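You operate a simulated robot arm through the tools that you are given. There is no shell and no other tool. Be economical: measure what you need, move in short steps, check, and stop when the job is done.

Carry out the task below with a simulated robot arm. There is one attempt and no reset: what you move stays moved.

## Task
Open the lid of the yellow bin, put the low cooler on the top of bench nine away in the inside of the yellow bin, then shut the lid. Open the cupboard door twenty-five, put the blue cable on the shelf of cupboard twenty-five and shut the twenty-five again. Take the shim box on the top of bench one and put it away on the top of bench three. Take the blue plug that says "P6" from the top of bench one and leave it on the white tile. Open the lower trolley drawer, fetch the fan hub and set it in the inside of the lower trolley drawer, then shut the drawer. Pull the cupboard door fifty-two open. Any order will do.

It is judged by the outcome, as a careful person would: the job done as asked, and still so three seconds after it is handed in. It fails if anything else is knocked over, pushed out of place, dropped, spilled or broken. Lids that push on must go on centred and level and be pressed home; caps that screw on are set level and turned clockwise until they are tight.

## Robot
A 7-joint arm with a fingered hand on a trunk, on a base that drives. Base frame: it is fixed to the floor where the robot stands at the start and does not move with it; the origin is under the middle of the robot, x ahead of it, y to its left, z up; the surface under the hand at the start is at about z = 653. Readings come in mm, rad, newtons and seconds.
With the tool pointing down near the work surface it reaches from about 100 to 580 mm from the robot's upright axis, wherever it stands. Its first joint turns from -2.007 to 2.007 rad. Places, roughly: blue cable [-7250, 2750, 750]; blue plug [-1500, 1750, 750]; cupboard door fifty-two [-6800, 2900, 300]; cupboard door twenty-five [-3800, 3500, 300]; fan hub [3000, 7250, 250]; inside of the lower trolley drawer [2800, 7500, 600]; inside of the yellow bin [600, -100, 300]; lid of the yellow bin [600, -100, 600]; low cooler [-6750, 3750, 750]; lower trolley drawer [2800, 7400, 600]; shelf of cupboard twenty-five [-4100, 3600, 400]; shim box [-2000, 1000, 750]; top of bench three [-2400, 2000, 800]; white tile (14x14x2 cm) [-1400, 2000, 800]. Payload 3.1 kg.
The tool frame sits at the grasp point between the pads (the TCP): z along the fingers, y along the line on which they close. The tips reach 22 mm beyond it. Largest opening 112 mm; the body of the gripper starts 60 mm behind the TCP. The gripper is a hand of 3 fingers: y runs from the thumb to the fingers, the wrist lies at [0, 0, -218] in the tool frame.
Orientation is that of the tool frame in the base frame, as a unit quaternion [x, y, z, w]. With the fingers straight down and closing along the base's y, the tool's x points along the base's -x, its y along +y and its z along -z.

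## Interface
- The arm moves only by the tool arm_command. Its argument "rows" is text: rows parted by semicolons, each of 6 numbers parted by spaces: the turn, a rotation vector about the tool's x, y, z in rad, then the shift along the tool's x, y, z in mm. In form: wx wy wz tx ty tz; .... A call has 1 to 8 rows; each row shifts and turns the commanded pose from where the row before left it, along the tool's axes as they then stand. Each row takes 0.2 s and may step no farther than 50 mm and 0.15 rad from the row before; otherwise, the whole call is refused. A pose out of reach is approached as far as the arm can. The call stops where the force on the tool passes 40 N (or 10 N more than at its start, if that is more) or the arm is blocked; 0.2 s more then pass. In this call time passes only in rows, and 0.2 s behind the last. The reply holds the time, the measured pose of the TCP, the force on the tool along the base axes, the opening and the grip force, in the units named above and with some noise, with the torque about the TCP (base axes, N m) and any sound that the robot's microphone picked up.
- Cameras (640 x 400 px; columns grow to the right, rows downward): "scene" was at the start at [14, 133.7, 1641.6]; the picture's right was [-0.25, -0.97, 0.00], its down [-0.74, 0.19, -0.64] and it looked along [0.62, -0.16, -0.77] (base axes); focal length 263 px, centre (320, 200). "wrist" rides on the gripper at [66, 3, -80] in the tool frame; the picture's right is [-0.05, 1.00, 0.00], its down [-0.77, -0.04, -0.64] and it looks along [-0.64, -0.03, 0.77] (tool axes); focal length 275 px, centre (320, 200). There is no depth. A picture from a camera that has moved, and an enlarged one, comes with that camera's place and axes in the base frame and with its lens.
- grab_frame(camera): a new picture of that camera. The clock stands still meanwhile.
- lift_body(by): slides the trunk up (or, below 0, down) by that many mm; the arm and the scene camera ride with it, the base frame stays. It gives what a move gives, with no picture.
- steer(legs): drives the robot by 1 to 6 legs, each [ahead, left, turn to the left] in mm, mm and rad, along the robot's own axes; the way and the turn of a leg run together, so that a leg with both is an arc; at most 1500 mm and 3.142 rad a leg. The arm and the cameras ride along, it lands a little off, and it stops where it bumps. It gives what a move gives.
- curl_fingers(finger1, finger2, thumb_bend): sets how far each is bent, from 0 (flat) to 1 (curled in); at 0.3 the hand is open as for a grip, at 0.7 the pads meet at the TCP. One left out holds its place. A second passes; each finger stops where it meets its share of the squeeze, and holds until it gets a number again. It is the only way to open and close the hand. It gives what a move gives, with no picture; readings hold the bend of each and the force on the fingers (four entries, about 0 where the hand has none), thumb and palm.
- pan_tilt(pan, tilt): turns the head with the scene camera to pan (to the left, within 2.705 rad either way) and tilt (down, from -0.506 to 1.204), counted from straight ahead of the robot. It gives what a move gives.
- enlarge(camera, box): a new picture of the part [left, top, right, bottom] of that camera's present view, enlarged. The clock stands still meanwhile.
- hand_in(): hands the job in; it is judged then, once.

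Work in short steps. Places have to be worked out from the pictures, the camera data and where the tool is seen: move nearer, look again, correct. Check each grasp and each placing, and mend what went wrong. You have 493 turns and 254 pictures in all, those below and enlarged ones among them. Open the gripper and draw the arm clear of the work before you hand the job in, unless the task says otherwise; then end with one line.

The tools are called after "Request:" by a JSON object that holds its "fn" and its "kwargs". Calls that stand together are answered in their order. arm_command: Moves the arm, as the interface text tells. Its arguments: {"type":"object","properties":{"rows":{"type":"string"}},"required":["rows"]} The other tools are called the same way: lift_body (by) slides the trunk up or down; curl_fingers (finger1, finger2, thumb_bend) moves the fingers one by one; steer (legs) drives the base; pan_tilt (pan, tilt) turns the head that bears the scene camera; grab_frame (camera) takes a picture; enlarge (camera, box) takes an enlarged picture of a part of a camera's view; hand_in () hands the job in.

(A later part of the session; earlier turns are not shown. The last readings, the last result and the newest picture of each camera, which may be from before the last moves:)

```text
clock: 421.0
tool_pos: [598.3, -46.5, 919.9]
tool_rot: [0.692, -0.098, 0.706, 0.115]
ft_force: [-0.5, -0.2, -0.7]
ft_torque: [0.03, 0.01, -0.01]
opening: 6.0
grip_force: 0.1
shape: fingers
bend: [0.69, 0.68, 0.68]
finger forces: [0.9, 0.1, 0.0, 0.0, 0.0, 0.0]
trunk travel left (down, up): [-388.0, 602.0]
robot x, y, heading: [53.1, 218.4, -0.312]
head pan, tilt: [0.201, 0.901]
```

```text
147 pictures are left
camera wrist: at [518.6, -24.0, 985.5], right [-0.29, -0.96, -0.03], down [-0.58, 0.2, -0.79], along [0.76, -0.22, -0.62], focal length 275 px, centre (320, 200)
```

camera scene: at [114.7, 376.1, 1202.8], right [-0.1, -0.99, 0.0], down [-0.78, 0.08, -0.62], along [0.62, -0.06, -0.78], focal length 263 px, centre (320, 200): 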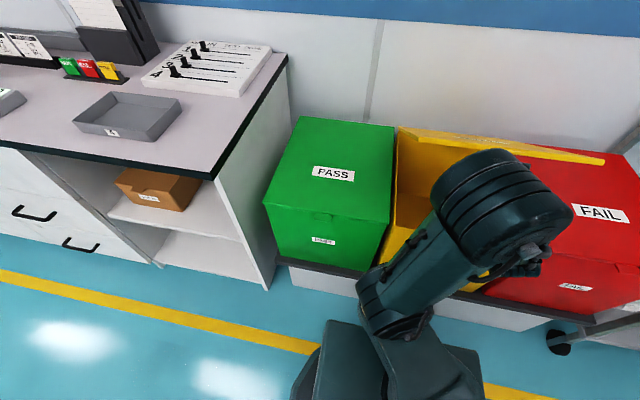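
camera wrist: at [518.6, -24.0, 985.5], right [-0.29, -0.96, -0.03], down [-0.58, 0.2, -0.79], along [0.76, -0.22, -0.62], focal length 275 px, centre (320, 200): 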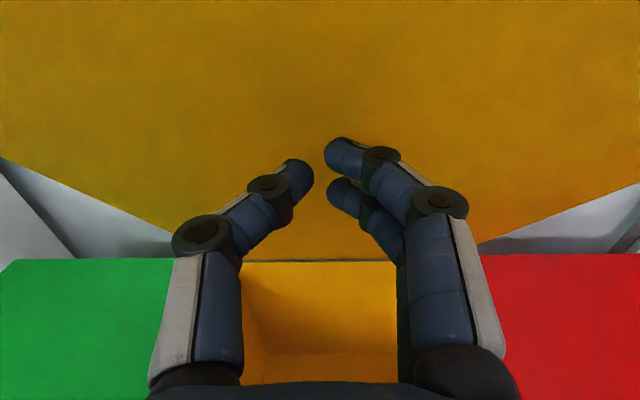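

The lid is near 57°. I keep pushing up and back.

Request:
{"fn": "arm_command", "kwargs": {"rows": "0 0 0 20 0 0;0 0 0 0 0 30;0 0 0 0 0 30;0 0 0 0 0 30"}}

Request:
{"fn": "grab_frame", "kwargs": {"camera": "scene"}}

```text
clock: 422.0
tool_pos: [679.8, -70.8, 942.2]
tool_rot: [0.692, -0.097, 0.706, 0.114]
ft_force: [0.0, -0.4, -0.4]
ft_torque: [0.01, 0.0, -0.01]
opening: 6.1
grip_force: 0.2
shape: fingers
bend: [0.68, 0.68, 0.68]
finger forces: [0.5, 0.1, 0.0, 0.0, 0.0, 0.0]
trunk travel left (down, up): [-388.0, 602.0]
robot x, y, heading: [54.8, 222.5, -0.305]
head pan, tilt: [0.201, 0.901]
```

```text
146 pictures are left
camera scene: at [115.0, 376.1, 1252.7], right [-0.1, -0.99, 0.0], down [-0.78, 0.08, -0.62], along [0.62, -0.06, -0.78], focal length 263 px, centre (320, 200)
```

scene: 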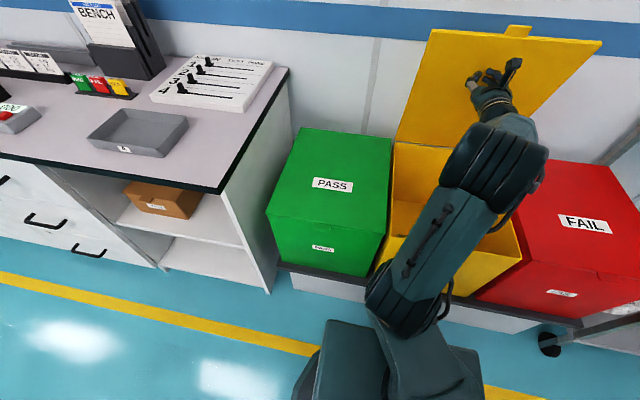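

About 72°. Pushing further past vertical.

Request:
{"fn": "arm_command", "kwargs": {"rows": "0 0 0 0 0 30;0 0 0 0 0 30;0 0 0 0 0 25"}}

Request:
{"fn": "arm_command", "kwargs": {"rows": "0 0 0 0 0 20;0 0 0 0 0 20;0 0 0 0 0 15"}}

Request:
{"fn": "grab_frame", "kwargs": {"camera": "scene"}}

```text
clock: 422.8
tool_pos: [764.0, -97.9, 944.0]
tool_rot: [0.692, -0.098, 0.706, 0.114]
ft_force: [0.2, 0.1, -0.7]
ft_torque: [0.0, -0.01, 0.02]
opening: 6.0
grip_force: 0.1
shape: fingers
bend: [0.68, 0.68, 0.68]
finger forces: [0.0, 0.1, 0.0, 0.0, 0.0, 0.1]
trunk travel left (down, up): [-388.0, 602.0]
robot x, y, heading: [51.5, 221.0, -0.307]
head pan, tilt: [0.201, 0.901]
```

```text
clock: 423.6
tool_pos: [815.5, -113.1, 946.6]
tool_rot: [0.692, -0.097, 0.707, 0.114]
ft_force: [-0.3, 0.1, 0.6]
ft_torque: [0.01, 0.0, 0.01]
opening: 6.4
grip_force: 0.1
shape: fingers
bend: [0.68, 0.68, 0.68]
finger forces: [0.1, 0.0, 0.0, 0.0, 0.0, 0.0]
trunk travel left (down, up): [-388.0, 602.0]
robot x, y, heading: [51.6, 219.4, -0.307]
head pan, tilt: [0.201, 0.901]
```

```text
145 pictures are left
camera scene: at [115.0, 375.9, 1252.8], right [-0.1, -0.99, 0.0], down [-0.78, 0.08, -0.62], along [0.62, -0.06, -0.78], focal length 263 px, centre (320, 200)
```

scene: 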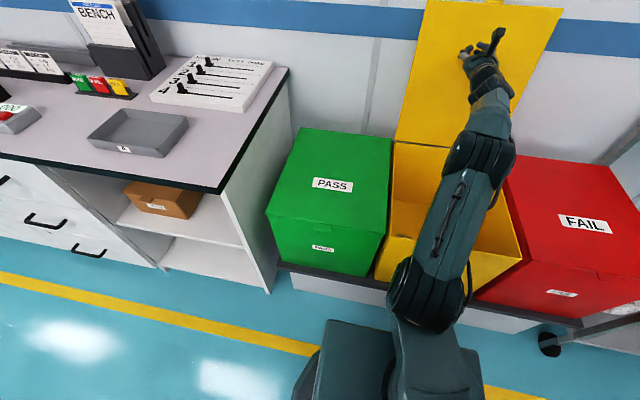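

The lid is past vertical and stands by itself (no force). I retract the hand.

Request:
{"fn": "arm_command", "kwargs": {"rows": "0 0 0 0 0 -45;0 0 0 0 0 -45;0 0 0 0 0 -45;0 0 0 0 0 -45;0 0 0 0 0 -45;0 0 0 0 0 -45;0 0 0 0 0 -45"}}

Request:
{"fn": "steer", "kwargs": {"legs": [[-350, 0, 0]]}}

Request:
{"fn": "grab_frame", "kwargs": {"camera": "scene"}}

```text
clock: 425.2
tool_pos: [514.3, -19.8, 938.7]
tool_rot: [0.691, -0.097, 0.707, 0.115]
ft_force: [0.7, -0.4, 0.4]
ft_torque: [0.02, -0.02, -0.01]
opening: 6.3
grip_force: 0.1
shape: fingers
bend: [0.68, 0.68, 0.68]
finger forces: [0.0, 0.0, 0.0, 0.0, 0.0, 0.1]
trunk travel left (down, up): [-388.0, 602.0]
robot x, y, heading: [52.3, 217.7, -0.307]
head pan, tilt: [0.201, 0.901]
```

```text
clock: 427.4
tool_pos: [181.6, 85.8, 936.5]
tool_rot: [0.692, -0.097, 0.706, 0.114]
ft_force: [0.2, -0.1, 0.4]
ft_torque: [-0.03, 0.07, -0.01]
opening: 6.5
grip_force: 0.1
shape: fingers
bend: [0.68, 0.68, 0.68]
finger forces: [0.0, 0.0, 0.0, 0.0, 0.0, 0.0]
trunk travel left (down, up): [-388.0, 602.0]
robot x, y, heading: [-275.0, 326.1, -0.301]
head pan, tilt: [0.201, 0.901]
```

```text
144 pictures are left
camera scene: at [-217.8, 480.8, 1252.7], right [-0.1, -0.99, 0.0], down [-0.78, 0.08, -0.62], along [0.62, -0.06, -0.78], focal length 263 px, centre (320, 200)
```

scene: 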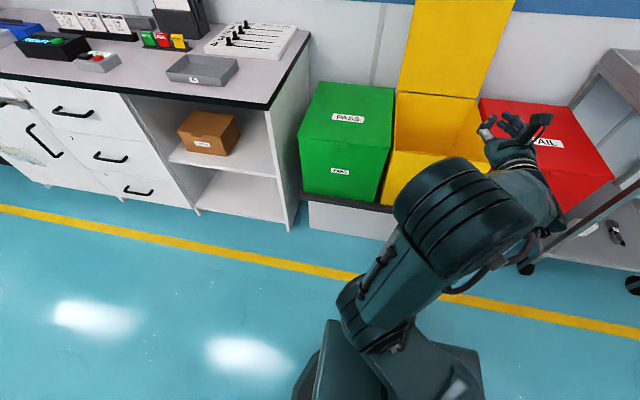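

The lid stays open. Now back to bench nine for cupboard 52 and the cooler.

Request:
{"fn": "steer", "kwargs": {"legs": [[0, -750, 0], [0, 0, 1.57], [0, 0, 1.57], [1300, 0, 0], [1300, 0, 0], [1300, 0, 0]]}}

Request:
{"fn": "steer", "kwargs": {"legs": [[1250, 0, 0], [1160, 0, 0]]}}

Request:
{"fn": "pan_tilt", "kwargs": {"pan": -0.5, "tilt": 0.5}}

Request:
{"fn": "grab_frame", "kwargs": {"camera": "scene"}}

```text
clock: 457.6
tool_pos: [-4621.5, 1296.9, 938.0]
tool_rot: [-0.12, -0.688, -0.138, 0.702]
ft_force: [-0.2, 0.8, -0.5]
ft_torque: [-0.01, 0.0, 0.02]
opening: 6.3
grip_force: 0.0
shape: fingers
bend: [0.68, 0.68, 0.68]
finger forces: [0.0, 0.1, 0.1, 0.0, 0.1, 0.0]
trunk travel left (down, up): [-388.0, 602.0]
robot x, y, heading: [-4173.1, 1023.7, 2.769]
head pan, tilt: [0.201, 0.901]
```

```text
clock: 462.2
tool_pos: [-5498.7, 1642.6, 938.6]
tool_rot: [-0.137, -0.685, -0.157, 0.698]
ft_force: [0.3, 0.0, 0.3]
ft_torque: [-0.01, 0.04, -0.04]
opening: 6.4
grip_force: 0.0
shape: fingers
bend: [0.68, 0.68, 0.68]
finger forces: [0.1, 0.0, 0.0, 0.1, 0.0, 0.0]
trunk travel left (down, up): [-388.0, 602.0]
robot x, y, heading: [-5068.7, 1348.6, 2.718]
head pan, tilt: [0.201, 0.901]
stopped in leg 1: the robot was blocked; the commanded pose is now the measured one
```

```text
clock: 463.2
tool_pos: [-5499.2, 1646.1, 937.4]
tool_rot: [-0.139, -0.686, -0.155, 0.698]
ft_force: [0.8, 0.9, 1.3]
ft_torque: [0.05, -0.02, -0.02]
opening: 6.5
grip_force: 0.0
shape: fingers
bend: [0.68, 0.68, 0.68]
finger forces: [0.0, 0.0, 0.0, 0.1, 0.0, 0.0]
trunk travel left (down, up): [-388.0, 602.0]
robot x, y, heading: [-5070.2, 1349.7, 2.721]
head pan, tilt: [-0.499, 0.499]
```

```text
143 pictures are left
camera scene: at [-5131.5, 1260.1, 1286.6], right [0.8, 0.61, 0.0], down [0.29, -0.38, -0.88], along [-0.53, 0.7, -0.48], focal length 263 px, centre (320, 200)
```

scene: 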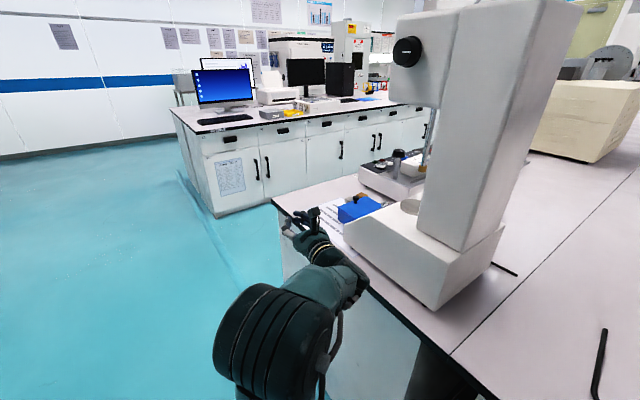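

Heading drift made the base graze row two's end; nothing seems disturbed. I shift left away from the bench, correct the heading, and go on.

Request:
{"fn": "steer", "kwargs": {"legs": [[0, 250, 0.115]]}}

Request:
{"fn": "grab_frame", "kwargs": {"camera": "scene"}}

```text
clock: 465.1
tool_pos: [-5618.2, 1363.3, 936.8]
tool_rot: [-0.101, -0.692, -0.117, 0.705]
ft_force: [1.0, 0.3, -0.1]
ft_torque: [-0.01, 0.02, 0.03]
opening: 6.3
grip_force: 0.0
shape: fingers
bend: [0.68, 0.68, 0.68]
finger forces: [0.0, 0.0, 0.0, 0.0, 0.0, 0.0]
trunk travel left (down, up): [-388.0, 602.0]
robot x, y, heading: [-5158.1, 1120.4, 2.832]
head pan, tilt: [-0.499, 0.499]
```

```text
142 pictures are left
camera scene: at [-5209.9, 1021.1, 1286.6], right [0.72, 0.69, 0.0], down [0.33, -0.35, -0.88], along [-0.61, 0.64, -0.48], focal length 263 px, centre (320, 200)
```

scene: 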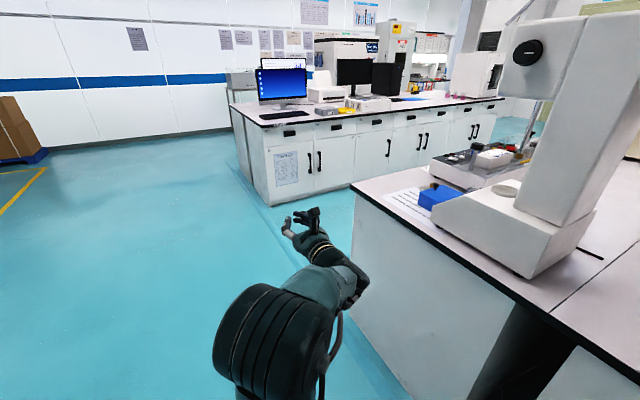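

All standing. I go on into the bench-nine aisle in front of door 52.

Request:
{"fn": "steer", "kwargs": {"legs": [[1400, 0, 0]]}}

Request:
{"fn": "steer", "kwargs": {"legs": [[0, -930, 0.01]]}}

Request:
{"fn": "pan_tilt", "kwargs": {"pan": 0, "tilt": 0.6}}

Request:
{"fn": "grab_frame", "kwargs": {"camera": "scene"}}

Request:
{"fn": "grab_frame", "kwargs": {"camera": "wrist"}}

```text
clock: 472.1
tool_pos: [-6970.4, 1791.2, 937.9]
tool_rot: [-0.099, -0.692, -0.116, 0.706]
ft_force: [-0.5, 0.8, -0.2]
ft_torque: [-0.01, 0.0, 0.03]
opening: 6.8
grip_force: 0.0
shape: fingers
bend: [0.68, 0.68, 0.68]
finger forces: [0.0, 0.0, 0.1, 0.0, 0.0, 0.0]
trunk travel left (down, up): [-388.0, 602.0]
robot x, y, heading: [-6508.0, 1550.7, 2.833]
head pan, tilt: [-0.499, 0.499]
```

```text
clock: 477.1
tool_pos: [-6698.3, 2685.4, 937.5]
tool_rot: [-0.092, -0.693, -0.107, 0.707]
ft_force: [-0.1, -0.1, -0.2]
ft_torque: [0.0, 0.01, -0.02]
opening: 6.4
grip_force: 0.1
shape: fingers
bend: [0.68, 0.68, 0.68]
finger forces: [0.1, 0.0, 0.0, 0.0, 0.0, 0.0]
trunk travel left (down, up): [-388.0, 602.0]
robot x, y, heading: [-6229.2, 2452.7, 2.859]
head pan, tilt: [-0.499, 0.499]
```

```text
clock: 478.0
tool_pos: [-6697.5, 2685.9, 937.4]
tool_rot: [-0.092, -0.693, -0.107, 0.707]
ft_force: [0.8, 0.1, -0.4]
ft_torque: [-0.01, 0.03, 0.0]
opening: 6.7
grip_force: 0.1
shape: fingers
bend: [0.68, 0.68, 0.68]
finger forces: [0.1, 0.0, 0.1, 0.1, 0.0, 0.0]
trunk travel left (down, up): [-388.0, 602.0]
robot x, y, heading: [-6231.4, 2451.2, 2.854]
head pan, tilt: [0.0, 0.6]
```

```text
141 pictures are left
camera scene: at [-6302.3, 2314.7, 1277.5], right [0.28, 0.96, 0.0], down [0.54, -0.16, -0.83], along [-0.79, 0.23, -0.56], focal length 263 px, centre (320, 200)
```

scene: 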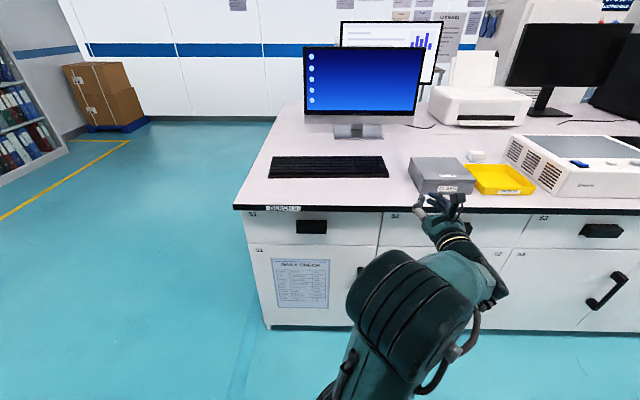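

```text
140 pictures are left
camera wrist: at [-6618.5, 2665.4, 1002.6], right [0.28, 0.96, -0.03], down [0.59, -0.19, -0.79], along [-0.76, 0.2, -0.62], focal length 275 px, centre (320, 200)
```

wrist: 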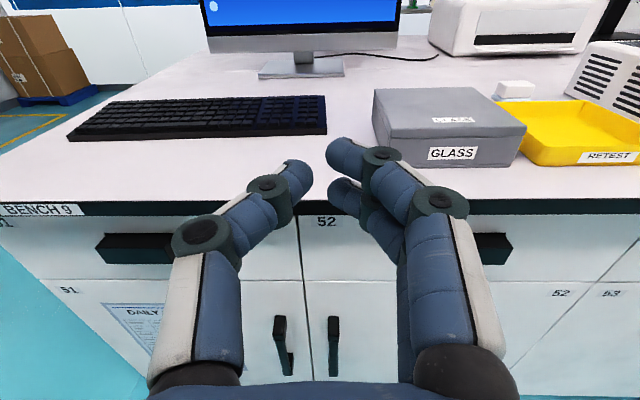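

Door 52: handle at a≈514, hinge on the right (number at upper right). I correct the heading, lower the hand to handle height and set the fingers.

Request:
{"fn": "steer", "kwargs": {"legs": [[0, 0, -0.02]]}}

Request:
{"fn": "arm_command", "kwargs": {"rows": "0 0 0 -33 0 0;0 0 0 -33 0 0;0 0 0 -33 0 0;0 0 0 -33 0 0"}}

Request:
{"fn": "lift_body", "kwargs": {"by": -375}}

Request:
{"fn": "curl_fingers", "kwargs": {"finger1": 0.46, "finger2": 0.46, "thumb_bend": 0.46}}

Request:
{"fn": "grab_frame", "kwargs": {"camera": "wrist"}}

```text
clock: 478.7
tool_pos: [-6692.6, 2694.4, 937.8]
tool_rot: [-0.099, -0.692, -0.115, 0.705]
ft_force: [-0.6, -0.1, -0.3]
ft_torque: [0.0, -0.03, 0.0]
opening: 6.8
grip_force: 0.0
shape: fingers
bend: [0.68, 0.68, 0.68]
finger forces: [0.1, 0.1, 0.1, 0.0, 0.2, 0.1]
trunk travel left (down, up): [-388.0, 602.0]
robot x, y, heading: [-6229.3, 2452.5, 2.831]
head pan, tilt: [0.0, 0.6]
```

```text
clock: 479.7
tool_pos: [-6695.5, 2697.8, 803.9]
tool_rot: [-0.099, -0.692, -0.116, 0.706]
ft_force: [0.8, -0.3, -0.8]
ft_torque: [0.02, 0.0, 0.03]
opening: 6.5
grip_force: 0.0
shape: fingers
bend: [0.68, 0.68, 0.68]
finger forces: [0.1, 0.1, 0.1, 0.0, 0.0, 0.0]
trunk travel left (down, up): [-388.0, 602.0]
robot x, y, heading: [-6230.8, 2452.4, 2.837]
head pan, tilt: [0.0, 0.6]
```

```text
clock: 483.3
tool_pos: [-6696.6, 2697.7, 429.3]
tool_rot: [-0.099, -0.692, -0.115, 0.705]
ft_force: [-0.2, 0.0, -0.3]
ft_torque: [0.05, -0.01, 0.04]
opening: 6.6
grip_force: 0.0
shape: fingers
bend: [0.68, 0.68, 0.68]
finger forces: [0.1, 0.1, 0.1, 0.0, 0.0, 0.1]
trunk travel left (down, up): [-13.0, 977.0]
robot x, y, heading: [-6230.1, 2455.3, 2.837]
head pan, tilt: [0.0, 0.6]
```

```text
clock: 484.3
tool_pos: [-6695.8, 2697.9, 429.9]
tool_rot: [-0.1, -0.692, -0.116, 0.706]
ft_force: [-0.3, 0.2, 0.7]
ft_torque: [-0.02, 0.0, -0.01]
opening: 66.1
grip_force: 0.1
shape: fingers
bend: [0.46, 0.46, 0.46]
finger forces: [0.0, 0.1, 0.0, 0.1, 0.1, 0.0]
trunk travel left (down, up): [-13.0, 977.0]
robot x, y, heading: [-6231.7, 2453.0, 2.834]
head pan, tilt: [0.0, 0.6]
```

```text
139 pictures are left
camera wrist: at [-6616.8, 2676.0, 494.8], right [0.3, 0.95, -0.03], down [0.58, -0.21, -0.79], along [-0.75, 0.22, -0.62], focal length 275 px, centre (320, 200)
```

wrist: 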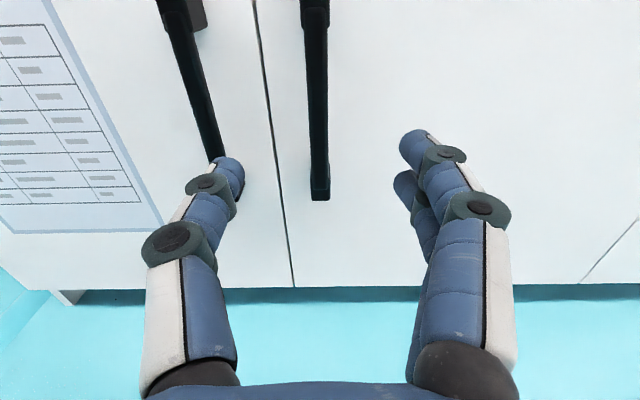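

The bar is straight ahead, ~166 mm. I drive 130 and check.

Request:
{"fn": "steer", "kwargs": {"legs": [[130, 0, 0]]}}

Request:
{"fn": "grab_frame", "kwargs": {"camera": "wrist"}}

```text
clock: 485.6
tool_pos: [-6819.5, 2738.3, 428.5]
tool_rot: [-0.101, -0.692, -0.117, 0.705]
ft_force: [0.0, 0.0, -0.2]
ft_torque: [-0.02, 0.02, 0.01]
opening: 66.1
grip_force: 0.0
shape: fingers
bend: [0.46, 0.46, 0.46]
finger forces: [0.0, 0.1, 0.1, 0.0, 0.0, 0.0]
trunk travel left (down, up): [-13.0, 977.0]
robot x, y, heading: [-6352.0, 2492.9, 2.836]
head pan, tilt: [0.0, 0.6]
```

```text
138 pictures are left
camera wrist: at [-6740.7, 2715.8, 494.8], right [0.3, 0.95, -0.03], down [0.58, -0.21, -0.79], along [-0.75, 0.22, -0.62], focal length 275 px, centre (320, 200)
```

wrist: 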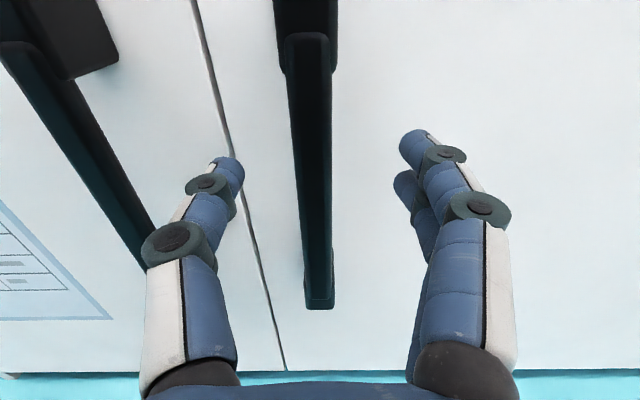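

I advance 25 and 5 left, then close behind the bar.

Request:
{"fn": "arm_command", "kwargs": {"rows": "0 0 0 0 -5 13;0 0 0 0 0 12"}}

Request:
{"fn": "curl_fingers", "kwargs": {"finger1": 0.66, "finger2": 0.66, "thumb_bend": 0.64}}

Request:
{"fn": "grab_frame", "kwargs": {"camera": "wrist"}}

```text
clock: 486.2
tool_pos: [-6844.3, 2740.0, 429.2]
tool_rot: [-0.1, -0.692, -0.116, 0.705]
ft_force: [-0.2, 0.5, -0.1]
ft_torque: [0.02, -0.02, 0.0]
opening: 65.9
grip_force: 0.0
shape: fingers
bend: [0.46, 0.46, 0.46]
finger forces: [0.1, 0.0, 0.0, 0.0, 0.0, 0.0]
trunk travel left (down, up): [-13.0, 977.0]
robot x, y, heading: [-6351.9, 2494.5, 2.833]
head pan, tilt: [0.0, 0.6]
```

```text
clock: 487.2
tool_pos: [-6844.3, 2740.6, 429.3]
tool_rot: [-0.1, -0.692, -0.116, 0.706]
ft_force: [-0.2, 2.2, 0.2]
ft_torque: [0.02, 0.03, -0.03]
opening: 15.8
grip_force: 0.1
shape: fingers
bend: [0.65, 0.65, 0.64]
finger forces: [0.8, 0.5, 0.0, 0.0, 0.1, 0.0]
trunk travel left (down, up): [-13.0, 977.0]
robot x, y, heading: [-6352.1, 2492.6, 2.836]
head pan, tilt: [0.0, 0.6]
```

```text
137 pictures are left
camera wrist: at [-6766.6, 2718.7, 495.1], right [0.3, 0.95, -0.03], down [0.58, -0.21, -0.79], along [-0.75, 0.22, -0.62], focal length 275 px, centre (320, 200)
```

wrist: 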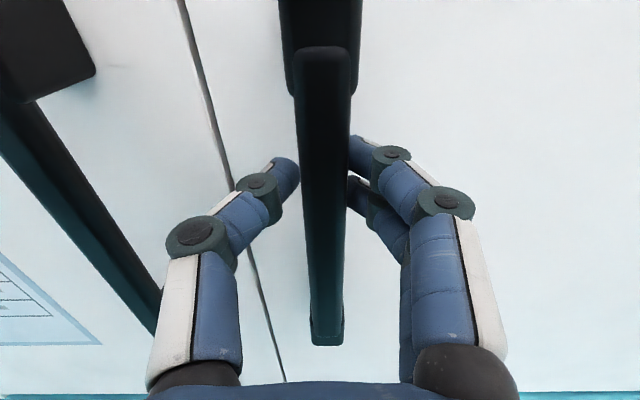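

Nearly; I advance 7 mm and close fully behind the bar.

Request:
{"fn": "arm_command", "kwargs": {"rows": "0 0 0 0 0 7"}}

Request:
{"fn": "curl_fingers", "kwargs": {"finger1": 0.75, "finger2": 0.75, "thumb_bend": 0.73}}

Request:
{"fn": "grab_frame", "kwargs": {"camera": "wrist"}}

```text
clock: 487.6
tool_pos: [-6851.0, 2743.5, 429.5]
tool_rot: [-0.1, -0.692, -0.115, 0.705]
ft_force: [-0.5, 0.6, -0.1]
ft_torque: [0.02, -0.02, 0.03]
opening: 14.4
grip_force: 0.2
shape: fingers
bend: [0.66, 0.66, 0.64]
finger forces: [0.1, 0.0, 0.0, 0.0, 0.0, 0.0]
trunk travel left (down, up): [-13.0, 977.0]
robot x, y, heading: [-6354.0, 2493.0, 2.832]
head pan, tilt: [0.0, 0.6]
```

```text
clock: 488.6
tool_pos: [-6851.2, 2743.2, 430.0]
tool_rot: [-0.1, -0.692, -0.116, 0.705]
ft_force: [-2.7, 2.0, -1.0]
ft_torque: [0.0, 0.02, 0.01]
opening: 0.0
grip_force: 1.1
shape: fingers
bend: [0.74, 0.74, 0.72]
finger forces: [2.2, 0.1, 0.0, 0.0, 0.0, 0.0]
trunk travel left (down, up): [-13.0, 977.0]
robot x, y, heading: [-6359.6, 2493.7, 2.841]
head pan, tilt: [0.0, 0.6]
```

```text
136 pictures are left
camera wrist: at [-6773.0, 2720.7, 495.5], right [0.3, 0.95, -0.03], down [0.58, -0.21, -0.79], along [-0.75, 0.22, -0.62], focal length 275 px, centre (320, 200)
```

wrist: 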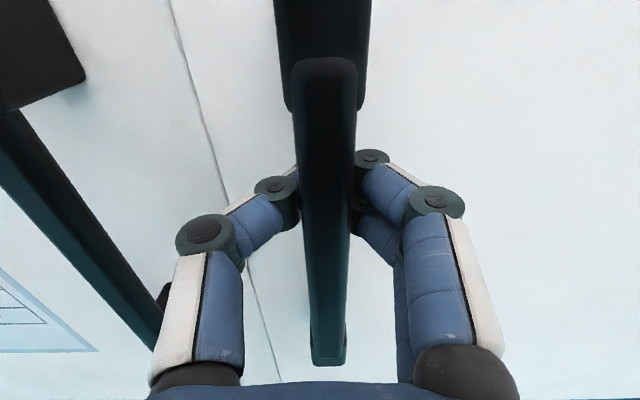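

Hooked. Now the arc around the hinge, in two calls.

Request:
{"fn": "steer", "kwargs": {"legs": [[-52, -58, 0.1], [-57, -64, 0.11], [-57, -64, 0.11], [-57, -64, 0.11]]}}

Request:
{"fn": "grab_frame", "kwargs": {"camera": "wrist"}}

```text
clock: 491.7
tool_pos: [-6666.0, 2744.3, 430.4]
tool_rot: [0.048, -0.697, 0.035, 0.714]
ft_force: [-0.2, -1.0, 0.5]
ft_torque: [0.0, -0.01, 0.03]
opening: 0.1
grip_force: 0.0
shape: fingers
bend: [0.74, 0.74, 0.72]
finger forces: [0.1, 0.0, 0.1, 0.0, 1.0, 0.0]
trunk travel left (down, up): [-13.0, 977.0]
robot x, y, heading: [-6109.9, 2717.7, -3.023]
head pan, tilt: [0.0, 0.6]
```

```text
135 pictures are left
camera wrist: at [-6584.7, 2755.8, 495.6], right [-0.12, 0.99, -0.03], down [0.62, 0.05, -0.79], along [-0.78, -0.11, -0.62], focal length 275 px, centre (320, 200)
```

wrist: 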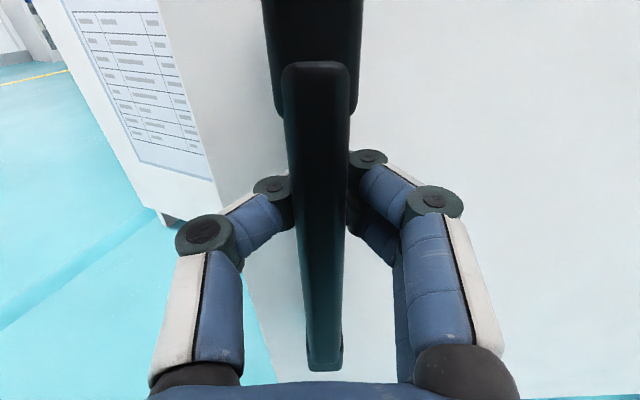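

Opening well. Continuing.

Request:
{"fn": "steer", "kwargs": {"legs": [[-67, -76, 0.13], [-67, -76, 0.13], [-67, -76, 0.13]]}}

Request:
{"fn": "grab_frame", "kwargs": {"camera": "wrist"}}

```text
clock: 494.4
tool_pos: [-6513.1, 2811.1, 431.3]
tool_rot: [0.181, -0.675, 0.171, 0.694]
ft_force: [0.7, -0.7, 0.8]
ft_torque: [-0.01, 0.01, -0.01]
opening: 0.1
grip_force: 0.8
shape: fingers
bend: [0.74, 0.74, 0.72]
finger forces: [0.0, 0.0, 0.0, 0.0, 1.4, 0.0]
trunk travel left (down, up): [-13.0, 977.0]
robot x, y, heading: [-5988.1, 2997.1, -2.641]
head pan, tilt: [0.0, 0.6]
```

```text
134 pictures are left
camera wrist: at [-6441.4, 2852.3, 495.7], right [-0.48, 0.87, -0.03], down [0.55, 0.28, -0.79], along [-0.68, -0.39, -0.62], focal length 275 px, centre (320, 200)
```

wrist: 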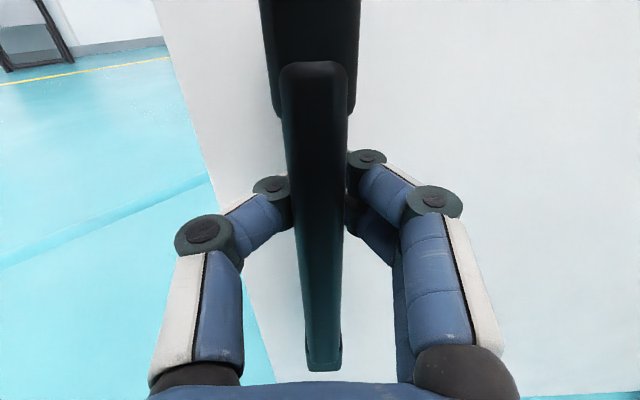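

46° open; continuing to about 80°.

Request:
{"fn": "steer", "kwargs": {"legs": [[-77, -86, 0.15], [-77, -86, 0.15], [-77, -86, 0.15], [-77, -86, 0.15]]}}

Request:
{"fn": "curl_fingers", "kwargs": {"finger1": 0.56, "finger2": 0.56, "thumb_bend": 0.5}}

Request:
{"fn": "grab_frame", "kwargs": {"camera": "wrist"}}

```text
clock: 498.1
tool_pos: [-6348.6, 3004.5, 430.8]
tool_rot: [0.372, -0.592, 0.369, 0.613]
ft_force: [-7.8, 2.9, -0.4]
ft_torque: [0.02, -0.03, 0.0]
opening: 0.0
grip_force: 4.1
shape: fingers
bend: [0.74, 0.74, 0.72]
finger forces: [4.5, 4.0, 0.1, 0.0, 0.0, 0.0]
trunk travel left (down, up): [-13.0, 977.0]
robot x, y, heading: [-6021.3, 3457.8, -2.037]
head pan, tilt: [0.0, 0.6]
```

```text
clock: 499.1
tool_pos: [-6347.8, 3006.3, 431.0]
tool_rot: [0.372, -0.592, 0.368, 0.613]
ft_force: [0.0, -0.2, 0.2]
ft_torque: [0.03, -0.01, 0.02]
opening: 46.2
grip_force: 0.0
shape: fingers
bend: [0.56, 0.56, 0.5]
finger forces: [0.0, 0.1, 0.1, 0.1, 0.0, 0.1]
trunk travel left (down, up): [-13.0, 977.0]
robot x, y, heading: [-6019.9, 3452.0, -2.039]
head pan, tilt: [0.0, 0.6]
```

```text
133 pictures are left
camera wrist: at [-6312.7, 3079.9, 495.7], right [-0.89, 0.45, -0.03], down [0.3, 0.54, -0.79], along [-0.34, -0.71, -0.62], focal length 275 px, centre (320, 200)
```

wrist: 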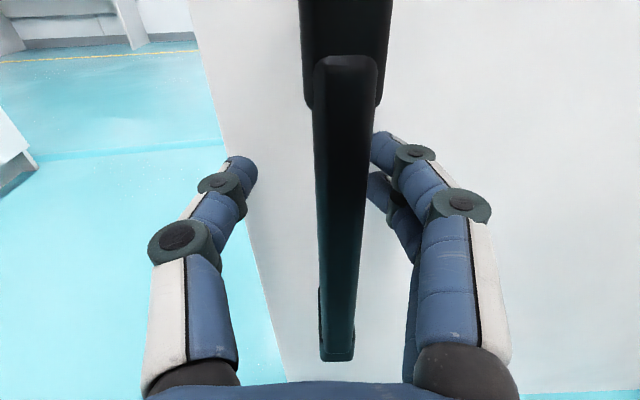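

Door 52 is open about 81°. I release, back away, raise the trunk and turn to face bench nine to look for the low cooler.

Request:
{"fn": "arm_command", "kwargs": {"rows": "0 0 0 0 6 -20;0 0 0 0 0 -40;0 0 0 0 0 -40"}}

Request:
{"fn": "steer", "kwargs": {"legs": [[-80, 0, 0]]}}

Request:
{"fn": "lift_body", "kwargs": {"by": 400}}

Request:
{"fn": "lift_body", "kwargs": {"by": 200}}

Request:
{"fn": "steer", "kwargs": {"legs": [[0, 0, -1.41]]}}

Request:
{"fn": "grab_frame", "kwargs": {"camera": "scene"}}

```text
clock: 499.9
tool_pos: [-6308.6, 3096.8, 428.9]
tool_rot: [0.371, -0.593, 0.368, 0.613]
ft_force: [0.3, -0.2, -0.1]
ft_torque: [-0.02, 0.0, -0.04]
opening: 46.2
grip_force: 0.1
shape: fingers
bend: [0.56, 0.56, 0.5]
finger forces: [0.0, 0.0, 0.1, 0.0, 0.0, 0.0]
trunk travel left (down, up): [-13.0, 977.0]
robot x, y, heading: [-6020.0, 3454.2, -2.043]
head pan, tilt: [0.0, 0.6]
```

```text
clock: 500.9
tool_pos: [-6272.9, 3169.0, 429.4]
tool_rot: [0.372, -0.591, 0.369, 0.614]
ft_force: [1.4, -0.8, 1.1]
ft_torque: [-0.01, 0.02, -0.03]
opening: 46.4
grip_force: 0.0
shape: fingers
bend: [0.56, 0.56, 0.5]
finger forces: [0.0, 0.0, 0.1, 0.1, 0.0, 0.0]
trunk travel left (down, up): [-13.0, 977.0]
robot x, y, heading: [-5986.3, 3526.4, -2.043]
head pan, tilt: [0.0, 0.6]
```

```text
clock: 504.8
tool_pos: [-6272.4, 3168.4, 829.6]
tool_rot: [0.373, -0.591, 0.369, 0.613]
ft_force: [-0.5, 0.1, -0.3]
ft_torque: [-0.01, 0.01, 0.01]
opening: 46.4
grip_force: 0.1
shape: fingers
bend: [0.56, 0.56, 0.5]
finger forces: [0.0, 0.1, 0.0, 0.0, 0.1, 0.0]
trunk travel left (down, up): [-413.0, 577.0]
robot x, y, heading: [-5983.3, 3523.3, -2.038]
head pan, tilt: [0.0, 0.6]
```

```text
clock: 506.9
tool_pos: [-6272.4, 3168.2, 1030.0]
tool_rot: [0.372, -0.591, 0.369, 0.613]
ft_force: [0.3, -0.1, -0.1]
ft_torque: [0.01, -0.02, 0.01]
opening: 46.2
grip_force: 0.0
shape: fingers
bend: [0.56, 0.56, 0.5]
finger forces: [0.1, 0.1, 0.0, 0.0, 0.0, 0.0]
trunk travel left (down, up): [-613.0, 377.0]
robot x, y, heading: [-5985.6, 3523.4, -2.037]
head pan, tilt: [0.0, 0.6]
```

```text
clock: 510.9
tool_pos: [-6377.6, 3762.4, 1029.2]
tool_rot: [-0.108, -0.691, -0.125, 0.704]
ft_force: [0.2, 0.4, -0.6]
ft_torque: [0.02, -0.01, -0.01]
opening: 46.1
grip_force: 0.1
shape: fingers
bend: [0.56, 0.56, 0.5]
finger forces: [0.0, 0.1, 0.0, 0.0, 0.0, 0.0]
trunk travel left (down, up): [-613.0, 377.0]
robot x, y, heading: [-5986.8, 3530.5, 2.809]
head pan, tilt: [0.0, 0.6]
```

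```text
132 pictures are left
camera scene: at [-6061.7, 3390.8, 1502.5], right [0.33, 0.95, 0.0], down [0.53, -0.18, -0.83], along [-0.78, 0.27, -0.56], focal length 263 px, centre (320, 200)
```

scene: 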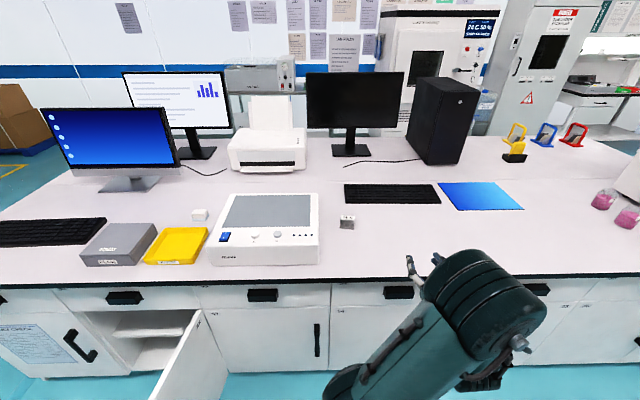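

I enlarge the small object at the hint position.

Request:
{"fn": "enlarge", "kwargs": {"camera": "scene", "box": [300, 180, 400, 250]}}

Request:
{"fn": "enlarge", "kwargs": {"camera": "scene", "box": [460, 110, 640, 240]}}

```text
5.71 times, centred on (350, 215) of scene
camera zoom: at [-6061.7, 3390.8, 1502.5], right [0.33, 0.95, 0.0], down [0.53, -0.18, -0.83], along [-0.78, 0.27, -0.56], focal length 1504 px, centre (149, 114)
```

zoom: 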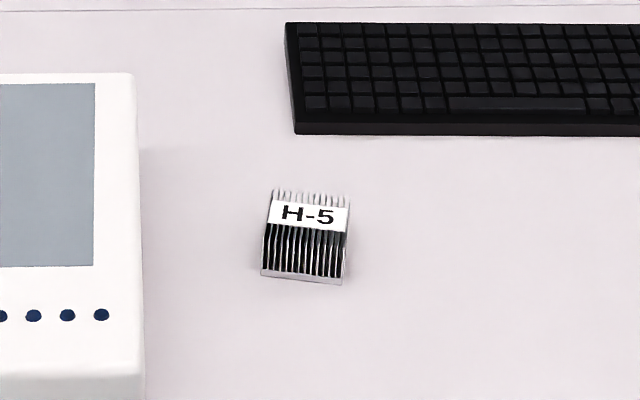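

```text
3.08 times, centred on (550, 175) of scene
camera zoom: at [-6061.7, 3390.8, 1502.5], right [0.33, 0.95, 0.0], down [0.53, -0.18, -0.83], along [-0.78, 0.27, -0.56], focal length 810 px, centre (-388, 277)
```

zoom: 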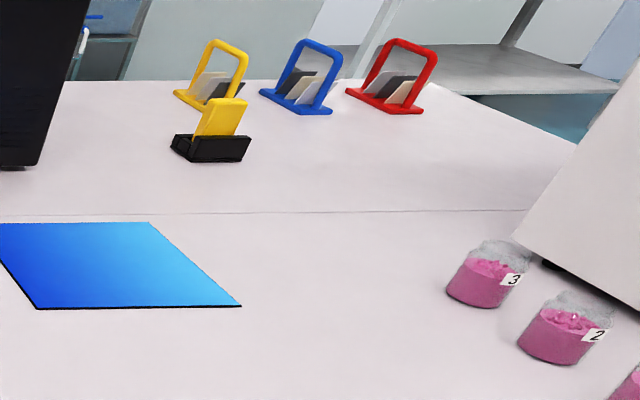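

It's the finned heatsink "H-5", about 60 mm wide, 272 mm in from the edge. I pitch the hand back down.

Request:
{"fn": "arm_command", "kwargs": {"rows": "0 -0.143 0 0 0 0;0 -0.143 0 0 0 0;0 -0.143 0 0 0 0;0 -0.143 0 0 0 0;0 -0.143 0 0 0 0;0 -0.143 0 0 0 0;0 -0.143 0 0 0 0;0 -0.143 0 0 0 0"}}

Request:
{"fn": "arm_command", "kwargs": {"rows": "0 -0.143 0 0 0 0;0 -0.143 0 0 0 0;0 -0.15 0 0 0 0;0 -0.02 0 0 0 0"}}

Request:
{"fn": "steer", "kwargs": {"legs": [[0, 0, 0.026], [240, 0, 0]]}}

Request:
{"fn": "curl_fingers", "kwargs": {"finger1": 0.3, "finger2": 0.3, "thumb_bend": 0.3}}

Request:
{"fn": "grab_frame", "kwargs": {"camera": "scene"}}

```text
clock: 512.7
tool_pos: [-6377.7, 3763.7, 1028.7]
tool_rot: [0.16, 0.962, 0.047, -0.217]
ft_force: [-0.4, -0.3, -1.0]
ft_torque: [-0.02, -0.01, 0.0]
opening: 46.4
grip_force: 0.0
shape: fingers
bend: [0.56, 0.56, 0.5]
finger forces: [0.1, 0.0, 0.0, 0.1, 0.0, 0.0]
trunk travel left (down, up): [-613.0, 377.0]
robot x, y, heading: [-5984.9, 3525.4, 2.806]
head pan, tilt: [0.0, 0.6]
```

```text
clock: 513.7
tool_pos: [-6376.7, 3762.9, 1029.1]
tool_rot: [0.166, 0.986, 0.01, 0.005]
ft_force: [0.1, 0.7, 0.1]
ft_torque: [-0.04, -0.02, -0.02]
opening: 46.2
grip_force: 0.0
shape: fingers
bend: [0.56, 0.56, 0.5]
finger forces: [0.1, 0.0, 0.0, 0.0, 0.1, 0.0]
trunk travel left (down, up): [-613.0, 377.0]
robot x, y, heading: [-5985.0, 3528.9, 2.812]
head pan, tilt: [0.0, 0.6]
```

```text
clock: 515.8
tool_pos: [-6614.4, 3828.6, 1028.7]
tool_rot: [0.155, 0.988, 0.009, 0.005]
ft_force: [-0.3, -0.2, -0.1]
ft_torque: [-0.03, 0.0, -0.01]
opening: 46.4
grip_force: 0.0
shape: fingers
bend: [0.56, 0.56, 0.5]
finger forces: [0.1, 0.0, 0.0, 0.0, 0.0, 0.1]
trunk travel left (down, up): [-613.0, 377.0]
robot x, y, heading: [-6217.2, 3599.4, 2.829]
head pan, tilt: [0.0, 0.6]
```

```text
clock: 516.8
tool_pos: [-6614.6, 3829.4, 1029.2]
tool_rot: [0.155, 0.988, 0.011, 0.004]
ft_force: [-0.7, -0.1, -1.2]
ft_torque: [-0.03, -0.03, -0.02]
opening: 111.3
grip_force: 0.1
shape: fingers
bend: [0.3, 0.3, 0.3]
finger forces: [0.0, 0.0, 0.0, 0.0, 0.0, 0.1]
trunk travel left (down, up): [-613.0, 377.0]
robot x, y, heading: [-6216.4, 3599.6, 2.832]
head pan, tilt: [0.0, 0.6]
```

```text
129 pictures are left
camera scene: at [-6290.6, 3463.0, 1502.5], right [0.31, 0.95, 0.0], down [0.54, -0.17, -0.83], along [-0.79, 0.25, -0.56], focal length 263 px, centre (320, 200)
```

scene: 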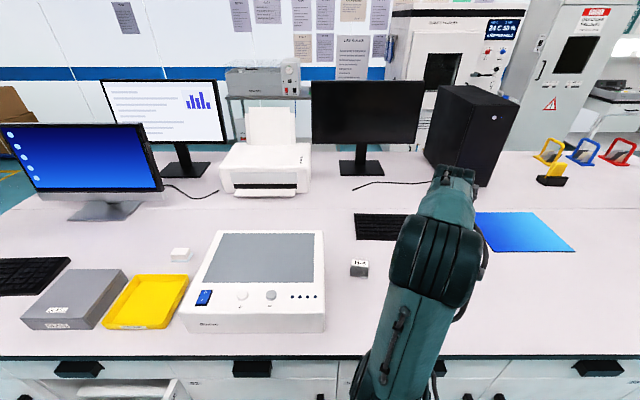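

I move the hand left 115 and forward, lowering toward z≈900, then look with the wrist camera.

Request:
{"fn": "arm_command", "kwargs": {"rows": "0 0 0 10 -38 25;0 0 0 10 -38 25;0 0 0 10 -38 25;0 0 0 35 0 25;0 0 0 35 0 25;0 0 0 35 0 0"}}

Request:
{"fn": "grab_frame", "kwargs": {"camera": "wrist"}}

```text
clock: 518.2
tool_pos: [-6777.2, 3763.6, 900.3]
tool_rot: [0.155, 0.988, 0.009, 0.005]
ft_force: [0.3, 0.0, -0.1]
ft_torque: [0.02, -0.02, 0.02]
opening: 111.1
grip_force: 0.1
shape: fingers
bend: [0.3, 0.3, 0.3]
finger forces: [0.1, 0.0, 0.1, 0.0, 0.1, 0.0]
trunk travel left (down, up): [-613.0, 377.0]
robot x, y, heading: [-6215.2, 3600.8, 2.836]
head pan, tilt: [0.0, 0.6]
```

```text
128 pictures are left
camera wrist: at [-6840.0, 3786.3, 981.5], right [0.35, 0.94, 0.02], down [0.72, -0.28, 0.64], along [0.6, -0.21, -0.77], focal length 275 px, centre (320, 200)
```

wrist: 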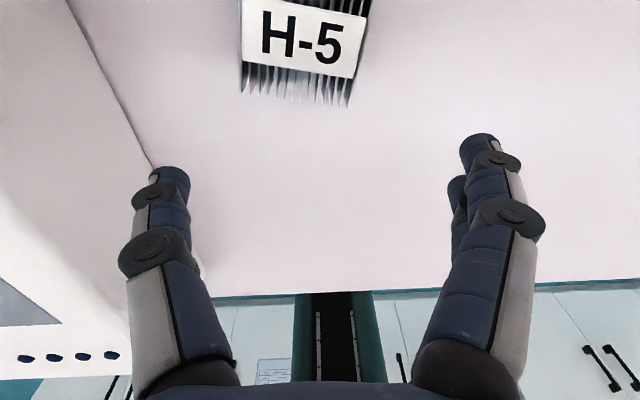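

The heatsink is turned about 8°. I rotate to match, move over it and descend to 860.

Request:
{"fn": "arm_command", "kwargs": {"rows": "0 0 0.14 0 0 0;0 0 0 22 -6 20;0 0 0 22 -5 20"}}

Request:
{"fn": "grab_frame", "kwargs": {"camera": "wrist"}}

```text
clock: 519.0
tool_pos: [-6820.5, 3774.2, 860.8]
tool_rot: [0.223, 0.975, 0.009, 0.004]
ft_force: [-0.1, -0.3, -0.2]
ft_torque: [0.03, -0.01, 0.01]
opening: 111.7
grip_force: 0.0
shape: fingers
bend: [0.3, 0.3, 0.3]
finger forces: [0.0, 0.0, 0.1, 0.0, 0.1, 0.0]
trunk travel left (down, up): [-613.0, 377.0]
robot x, y, heading: [-6222.4, 3597.9, 2.829]
head pan, tilt: [0.0, 0.6]
```

```text
127 pictures are left
camera wrist: at [-6879.8, 3805.2, 941.4], right [0.48, 0.88, 0.02], down [0.67, -0.38, 0.64], along [0.57, -0.29, -0.77], focal length 275 px, centre (320, 200)
```

wrist: 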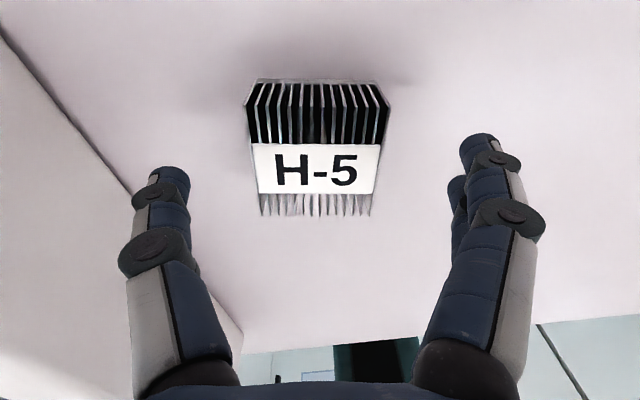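

Well aligned; top at z≈843. I shift 4 back, descend to 829, and close.

Request:
{"fn": "arm_command", "kwargs": {"rows": "0 0 0 -4 -1 16;0 0 0 0 0 16"}}

Request:
{"fn": "curl_fingers", "kwargs": {"finger1": 0.52, "finger2": 0.52, "thumb_bend": 0.52}}

Request:
{"fn": "grab_frame", "kwargs": {"camera": "wrist"}}

```text
clock: 519.6
tool_pos: [-6816.9, 3773.6, 829.5]
tool_rot: [0.223, 0.975, 0.01, 0.004]
ft_force: [0.3, 0.3, 1.1]
ft_torque: [0.03, 0.02, 0.01]
opening: 111.5
grip_force: 0.0
shape: fingers
bend: [0.3, 0.3, 0.3]
finger forces: [0.1, 0.1, 0.0, 0.0, 0.1, 0.0]
trunk travel left (down, up): [-613.0, 377.0]
robot x, y, heading: [-6218.9, 3602.3, 2.832]
head pan, tilt: [0.0, 0.6]
```

```text
clock: 520.6
tool_pos: [-6816.5, 3772.4, 829.2]
tool_rot: [0.223, 0.975, 0.01, 0.005]
ft_force: [0.0, 0.3, 0.2]
ft_torque: [0.02, -0.02, 0.02]
opening: 56.0
grip_force: 1.9
shape: fingers
bend: [0.5, 0.5, 0.51]
finger forces: [1.4, 0.8, 0.1, 0.0, 2.0, 0.0]
trunk travel left (down, up): [-613.0, 377.0]
robot x, y, heading: [-6220.2, 3603.1, 2.831]
head pan, tilt: [0.0, 0.6]
```

```text
126 pictures are left
camera wrist: at [-6876.1, 3803.3, 910.2], right [0.48, 0.88, 0.02], down [0.67, -0.38, 0.64], along [0.57, -0.29, -0.77], focal length 275 px, centre (320, 200)
```

wrist: 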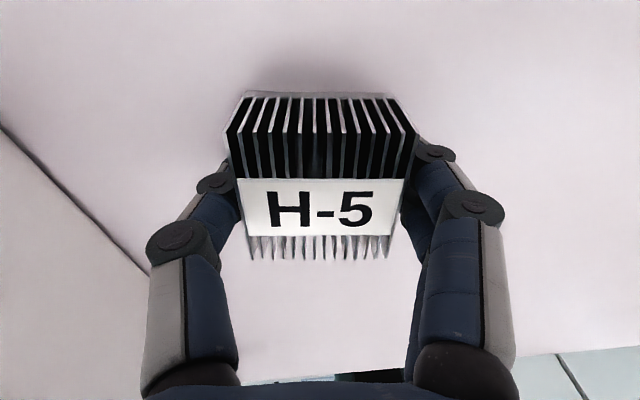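

Touching on both sides. I squeeze firmer and lift.

Request:
{"fn": "curl_fingers", "kwargs": {"finger1": 0.64, "finger2": 0.64, "thumb_bend": 0.64}}

Request:
{"fn": "arm_command", "kwargs": {"rows": "0 0 0 0 0 -15;0 0 0 0 0 -35;0 0 0 0 0 -45;0 0 0 0 0 -45"}}

Request:
{"fn": "grab_frame", "kwargs": {"camera": "wrist"}}

```text
clock: 521.6
tool_pos: [-6816.0, 3772.6, 829.1]
tool_rot: [0.223, 0.975, 0.009, 0.005]
ft_force: [-0.2, 0.2, -0.3]
ft_torque: [0.01, 0.04, 0.01]
opening: 53.5
grip_force: 14.7
shape: fingers
bend: [0.51, 0.52, 0.56]
finger forces: [7.3, 7.1, 0.0, 0.0, 14.3, 0.1]
trunk travel left (down, up): [-613.0, 377.0]
robot x, y, heading: [-6216.7, 3598.9, 2.831]
head pan, tilt: [0.0, 0.6]
```

```text
clock: 522.6
tool_pos: [-6817.5, 3767.8, 968.7]
tool_rot: [0.225, 0.974, 0.01, 0.004]
ft_force: [-0.2, 0.5, -1.4]
ft_torque: [0.0, -0.01, -0.03]
opening: 53.7
grip_force: 14.2
shape: fingers
bend: [0.51, 0.52, 0.56]
finger forces: [7.3, 7.2, 0.0, 0.1, 14.3, 0.0]
trunk travel left (down, up): [-613.0, 377.0]
robot x, y, heading: [-6213.9, 3601.0, 2.833]
head pan, tilt: [0.0, 0.6]
```

```text
125 pictures are left
camera wrist: at [-6876.2, 3798.7, 1050.9], right [0.48, 0.88, 0.02], down [0.67, -0.38, 0.64], along [0.57, -0.29, -0.77], focal length 275 px, centre (320, 200)
```

wrist: 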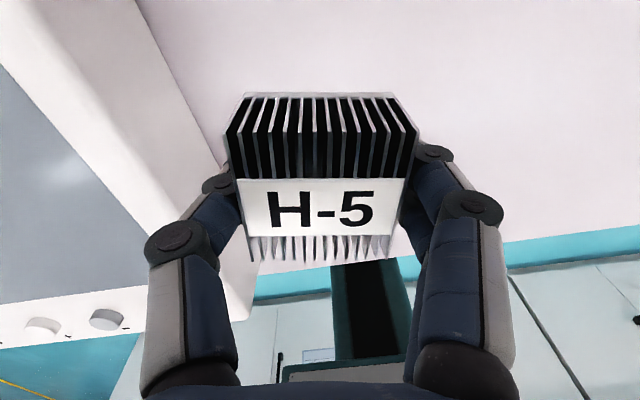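

Held at 14 N. I retract, back into the gap past the open door, move left out of the aisle, and turn toward the bins.

Request:
{"fn": "arm_command", "kwargs": {"rows": "0 0 0 -45 0 0;0 0 0 -45 0 0;0 0 0 -45 0 0;0 0 0 -40 0 0"}}

Request:
{"fn": "steer", "kwargs": {"legs": [[-480, 0, 0], [0, 700, 0]]}}

Request:
{"fn": "pan_tilt", "kwargs": {"pan": 0.9, "tilt": 0.8}}

Request:
{"fn": "grab_frame", "kwargs": {"camera": "scene"}}

```text
clock: 523.6
tool_pos: [-6657.1, 3690.5, 970.2]
tool_rot: [0.224, 0.974, 0.011, 0.002]
ft_force: [-0.4, -0.2, -1.5]
ft_torque: [0.02, 0.0, -0.01]
opening: 53.5
grip_force: 14.6
shape: fingers
bend: [0.51, 0.52, 0.56]
finger forces: [7.1, 7.0, 0.0, 0.0, 14.3, 0.0]
trunk travel left (down, up): [-613.0, 377.0]
robot x, y, heading: [-6216.5, 3598.3, 2.831]
head pan, tilt: [0.0, 0.6]
```

```text
clock: 529.9
tool_pos: [-6428.2, 2892.2, 971.0]
tool_rot: [0.232, 0.973, 0.01, 0.004]
ft_force: [0.3, -0.1, -0.9]
ft_torque: [-0.02, -0.02, 0.01]
opening: 53.3
grip_force: 14.0
shape: fingers
bend: [0.51, 0.52, 0.56]
finger forces: [7.1, 7.2, 0.0, 0.0, 14.3, 0.0]
trunk travel left (down, up): [-613.0, 377.0]
robot x, y, heading: [-5991.0, 2795.5, 2.815]
head pan, tilt: [0.0, 0.6]
```

```text
clock: 531.0
tool_pos: [-6429.3, 2893.2, 969.8]
tool_rot: [0.232, 0.973, 0.01, 0.003]
ft_force: [0.0, -0.1, -1.3]
ft_torque: [-0.01, -0.01, -0.01]
opening: 53.3
grip_force: 14.7
shape: fingers
bend: [0.51, 0.52, 0.56]
finger forces: [7.2, 7.1, 0.1, 0.0, 14.3, 0.1]
trunk travel left (down, up): [-613.0, 377.0]
robot x, y, heading: [-5990.5, 2791.6, 2.811]
head pan, tilt: [0.901, 0.799]
```

```text
124 pictures are left
camera scene: at [-6048.8, 2586.7, 1485.7], right [-0.54, 0.84, 0.0], down [0.6, 0.39, -0.7], along [-0.59, -0.38, -0.72], focal length 263 px, centre (320, 200)
```

scene: 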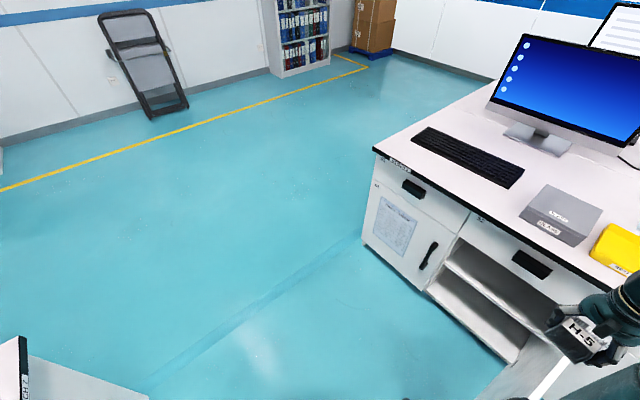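

Past the door safely. I continue left out of the aisle and turn around.

Request:
{"fn": "steer", "kwargs": {"legs": [[0, 0, 0.024], [0, 720, 0], [0, 760, 0], [0, 0, 1.57], [0, 0, 1.57]]}}

Request:
{"fn": "steer", "kwargs": {"legs": [[1200, 0, 0], [1200, 0, 0]]}}

```text
clock: 546.9
tool_pos: [-5993.1, 1266.1, 971.5]
tool_rot: [0.976, -0.215, -0.004, 0.01]
ft_force: [0.2, -0.4, -2.0]
ft_torque: [-0.01, -0.01, 0.01]
opening: 53.3
grip_force: 14.1
shape: fingers
bend: [0.51, 0.53, 0.56]
finger forces: [7.1, 7.1, 0.1, 0.0, 14.1, 0.0]
trunk travel left (down, up): [-613.0, 377.0]
robot x, y, heading: [-6437.0, 1350.3, -0.291]
head pan, tilt: [0.901, 0.799]
```

```text
clock: 558.7
tool_pos: [-3702.0, 505.5, 969.9]
tool_rot: [0.973, -0.231, -0.005, 0.009]
ft_force: [0.5, -0.4, -1.8]
ft_torque: [-0.02, 0.01, -0.02]
opening: 53.4
grip_force: 14.3
shape: fingers
bend: [0.51, 0.53, 0.56]
finger forces: [7.1, 7.0, 0.0, 0.0, 14.1, 0.0]
trunk travel left (down, up): [-613.0, 377.0]
robot x, y, heading: [-4147.0, 607.7, -0.32]
head pan, tilt: [0.901, 0.799]
```

I continue toward the bins.

Request:
{"fn": "steer", "kwargs": {"legs": [[0, 0, 0.014], [1250, 0, 0], [1250, 0, 0], [1150, 0, 0]]}}

Request:
{"fn": "pan_tilt", "kwargs": {"pan": 0.3, "tilt": 0.6}}

Request:
{"fn": "grab_frame", "kwargs": {"camera": "scene"}}

```text
clock: 576.6
tool_pos: [-228.4, -544.4, 969.1]
tool_rot: [0.977, -0.214, -0.004, 0.01]
ft_force: [-0.4, -0.5, -1.4]
ft_torque: [-0.01, -0.01, 0.02]
opening: 53.0
grip_force: 14.2
shape: fingers
bend: [0.51, 0.53, 0.56]
finger forces: [7.2, 7.0, 0.1, 0.0, 14.1, 0.0]
trunk travel left (down, up): [-613.0, 377.0]
robot x, y, heading: [-673.1, -463.2, -0.287]
head pan, tilt: [0.901, 0.799]
```

```text
clock: 577.6
tool_pos: [-230.1, -545.0, 970.4]
tool_rot: [0.977, -0.213, -0.004, 0.01]
ft_force: [0.3, -0.5, -0.9]
ft_torque: [-0.01, -0.01, 0.01]
opening: 53.4
grip_force: 13.7
shape: fingers
bend: [0.51, 0.53, 0.56]
finger forces: [7.1, 7.1, 0.0, 0.0, 14.1, 0.0]
trunk travel left (down, up): [-613.0, 377.0]
robot x, y, heading: [-670.4, -464.4, -0.286]
head pan, tilt: [0.3, 0.6]
```

```text
123 pictures are left
camera scene: at [-598.6, -298.1, 1502.5], right [0.01, -1.0, 0.0], down [-0.57, -0.01, -0.82], along [0.82, 0.01, -0.57], focal length 263 px, centre (320, 200)
```

scene: 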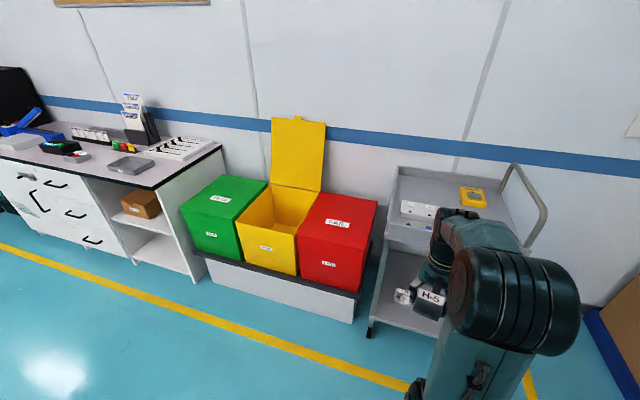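

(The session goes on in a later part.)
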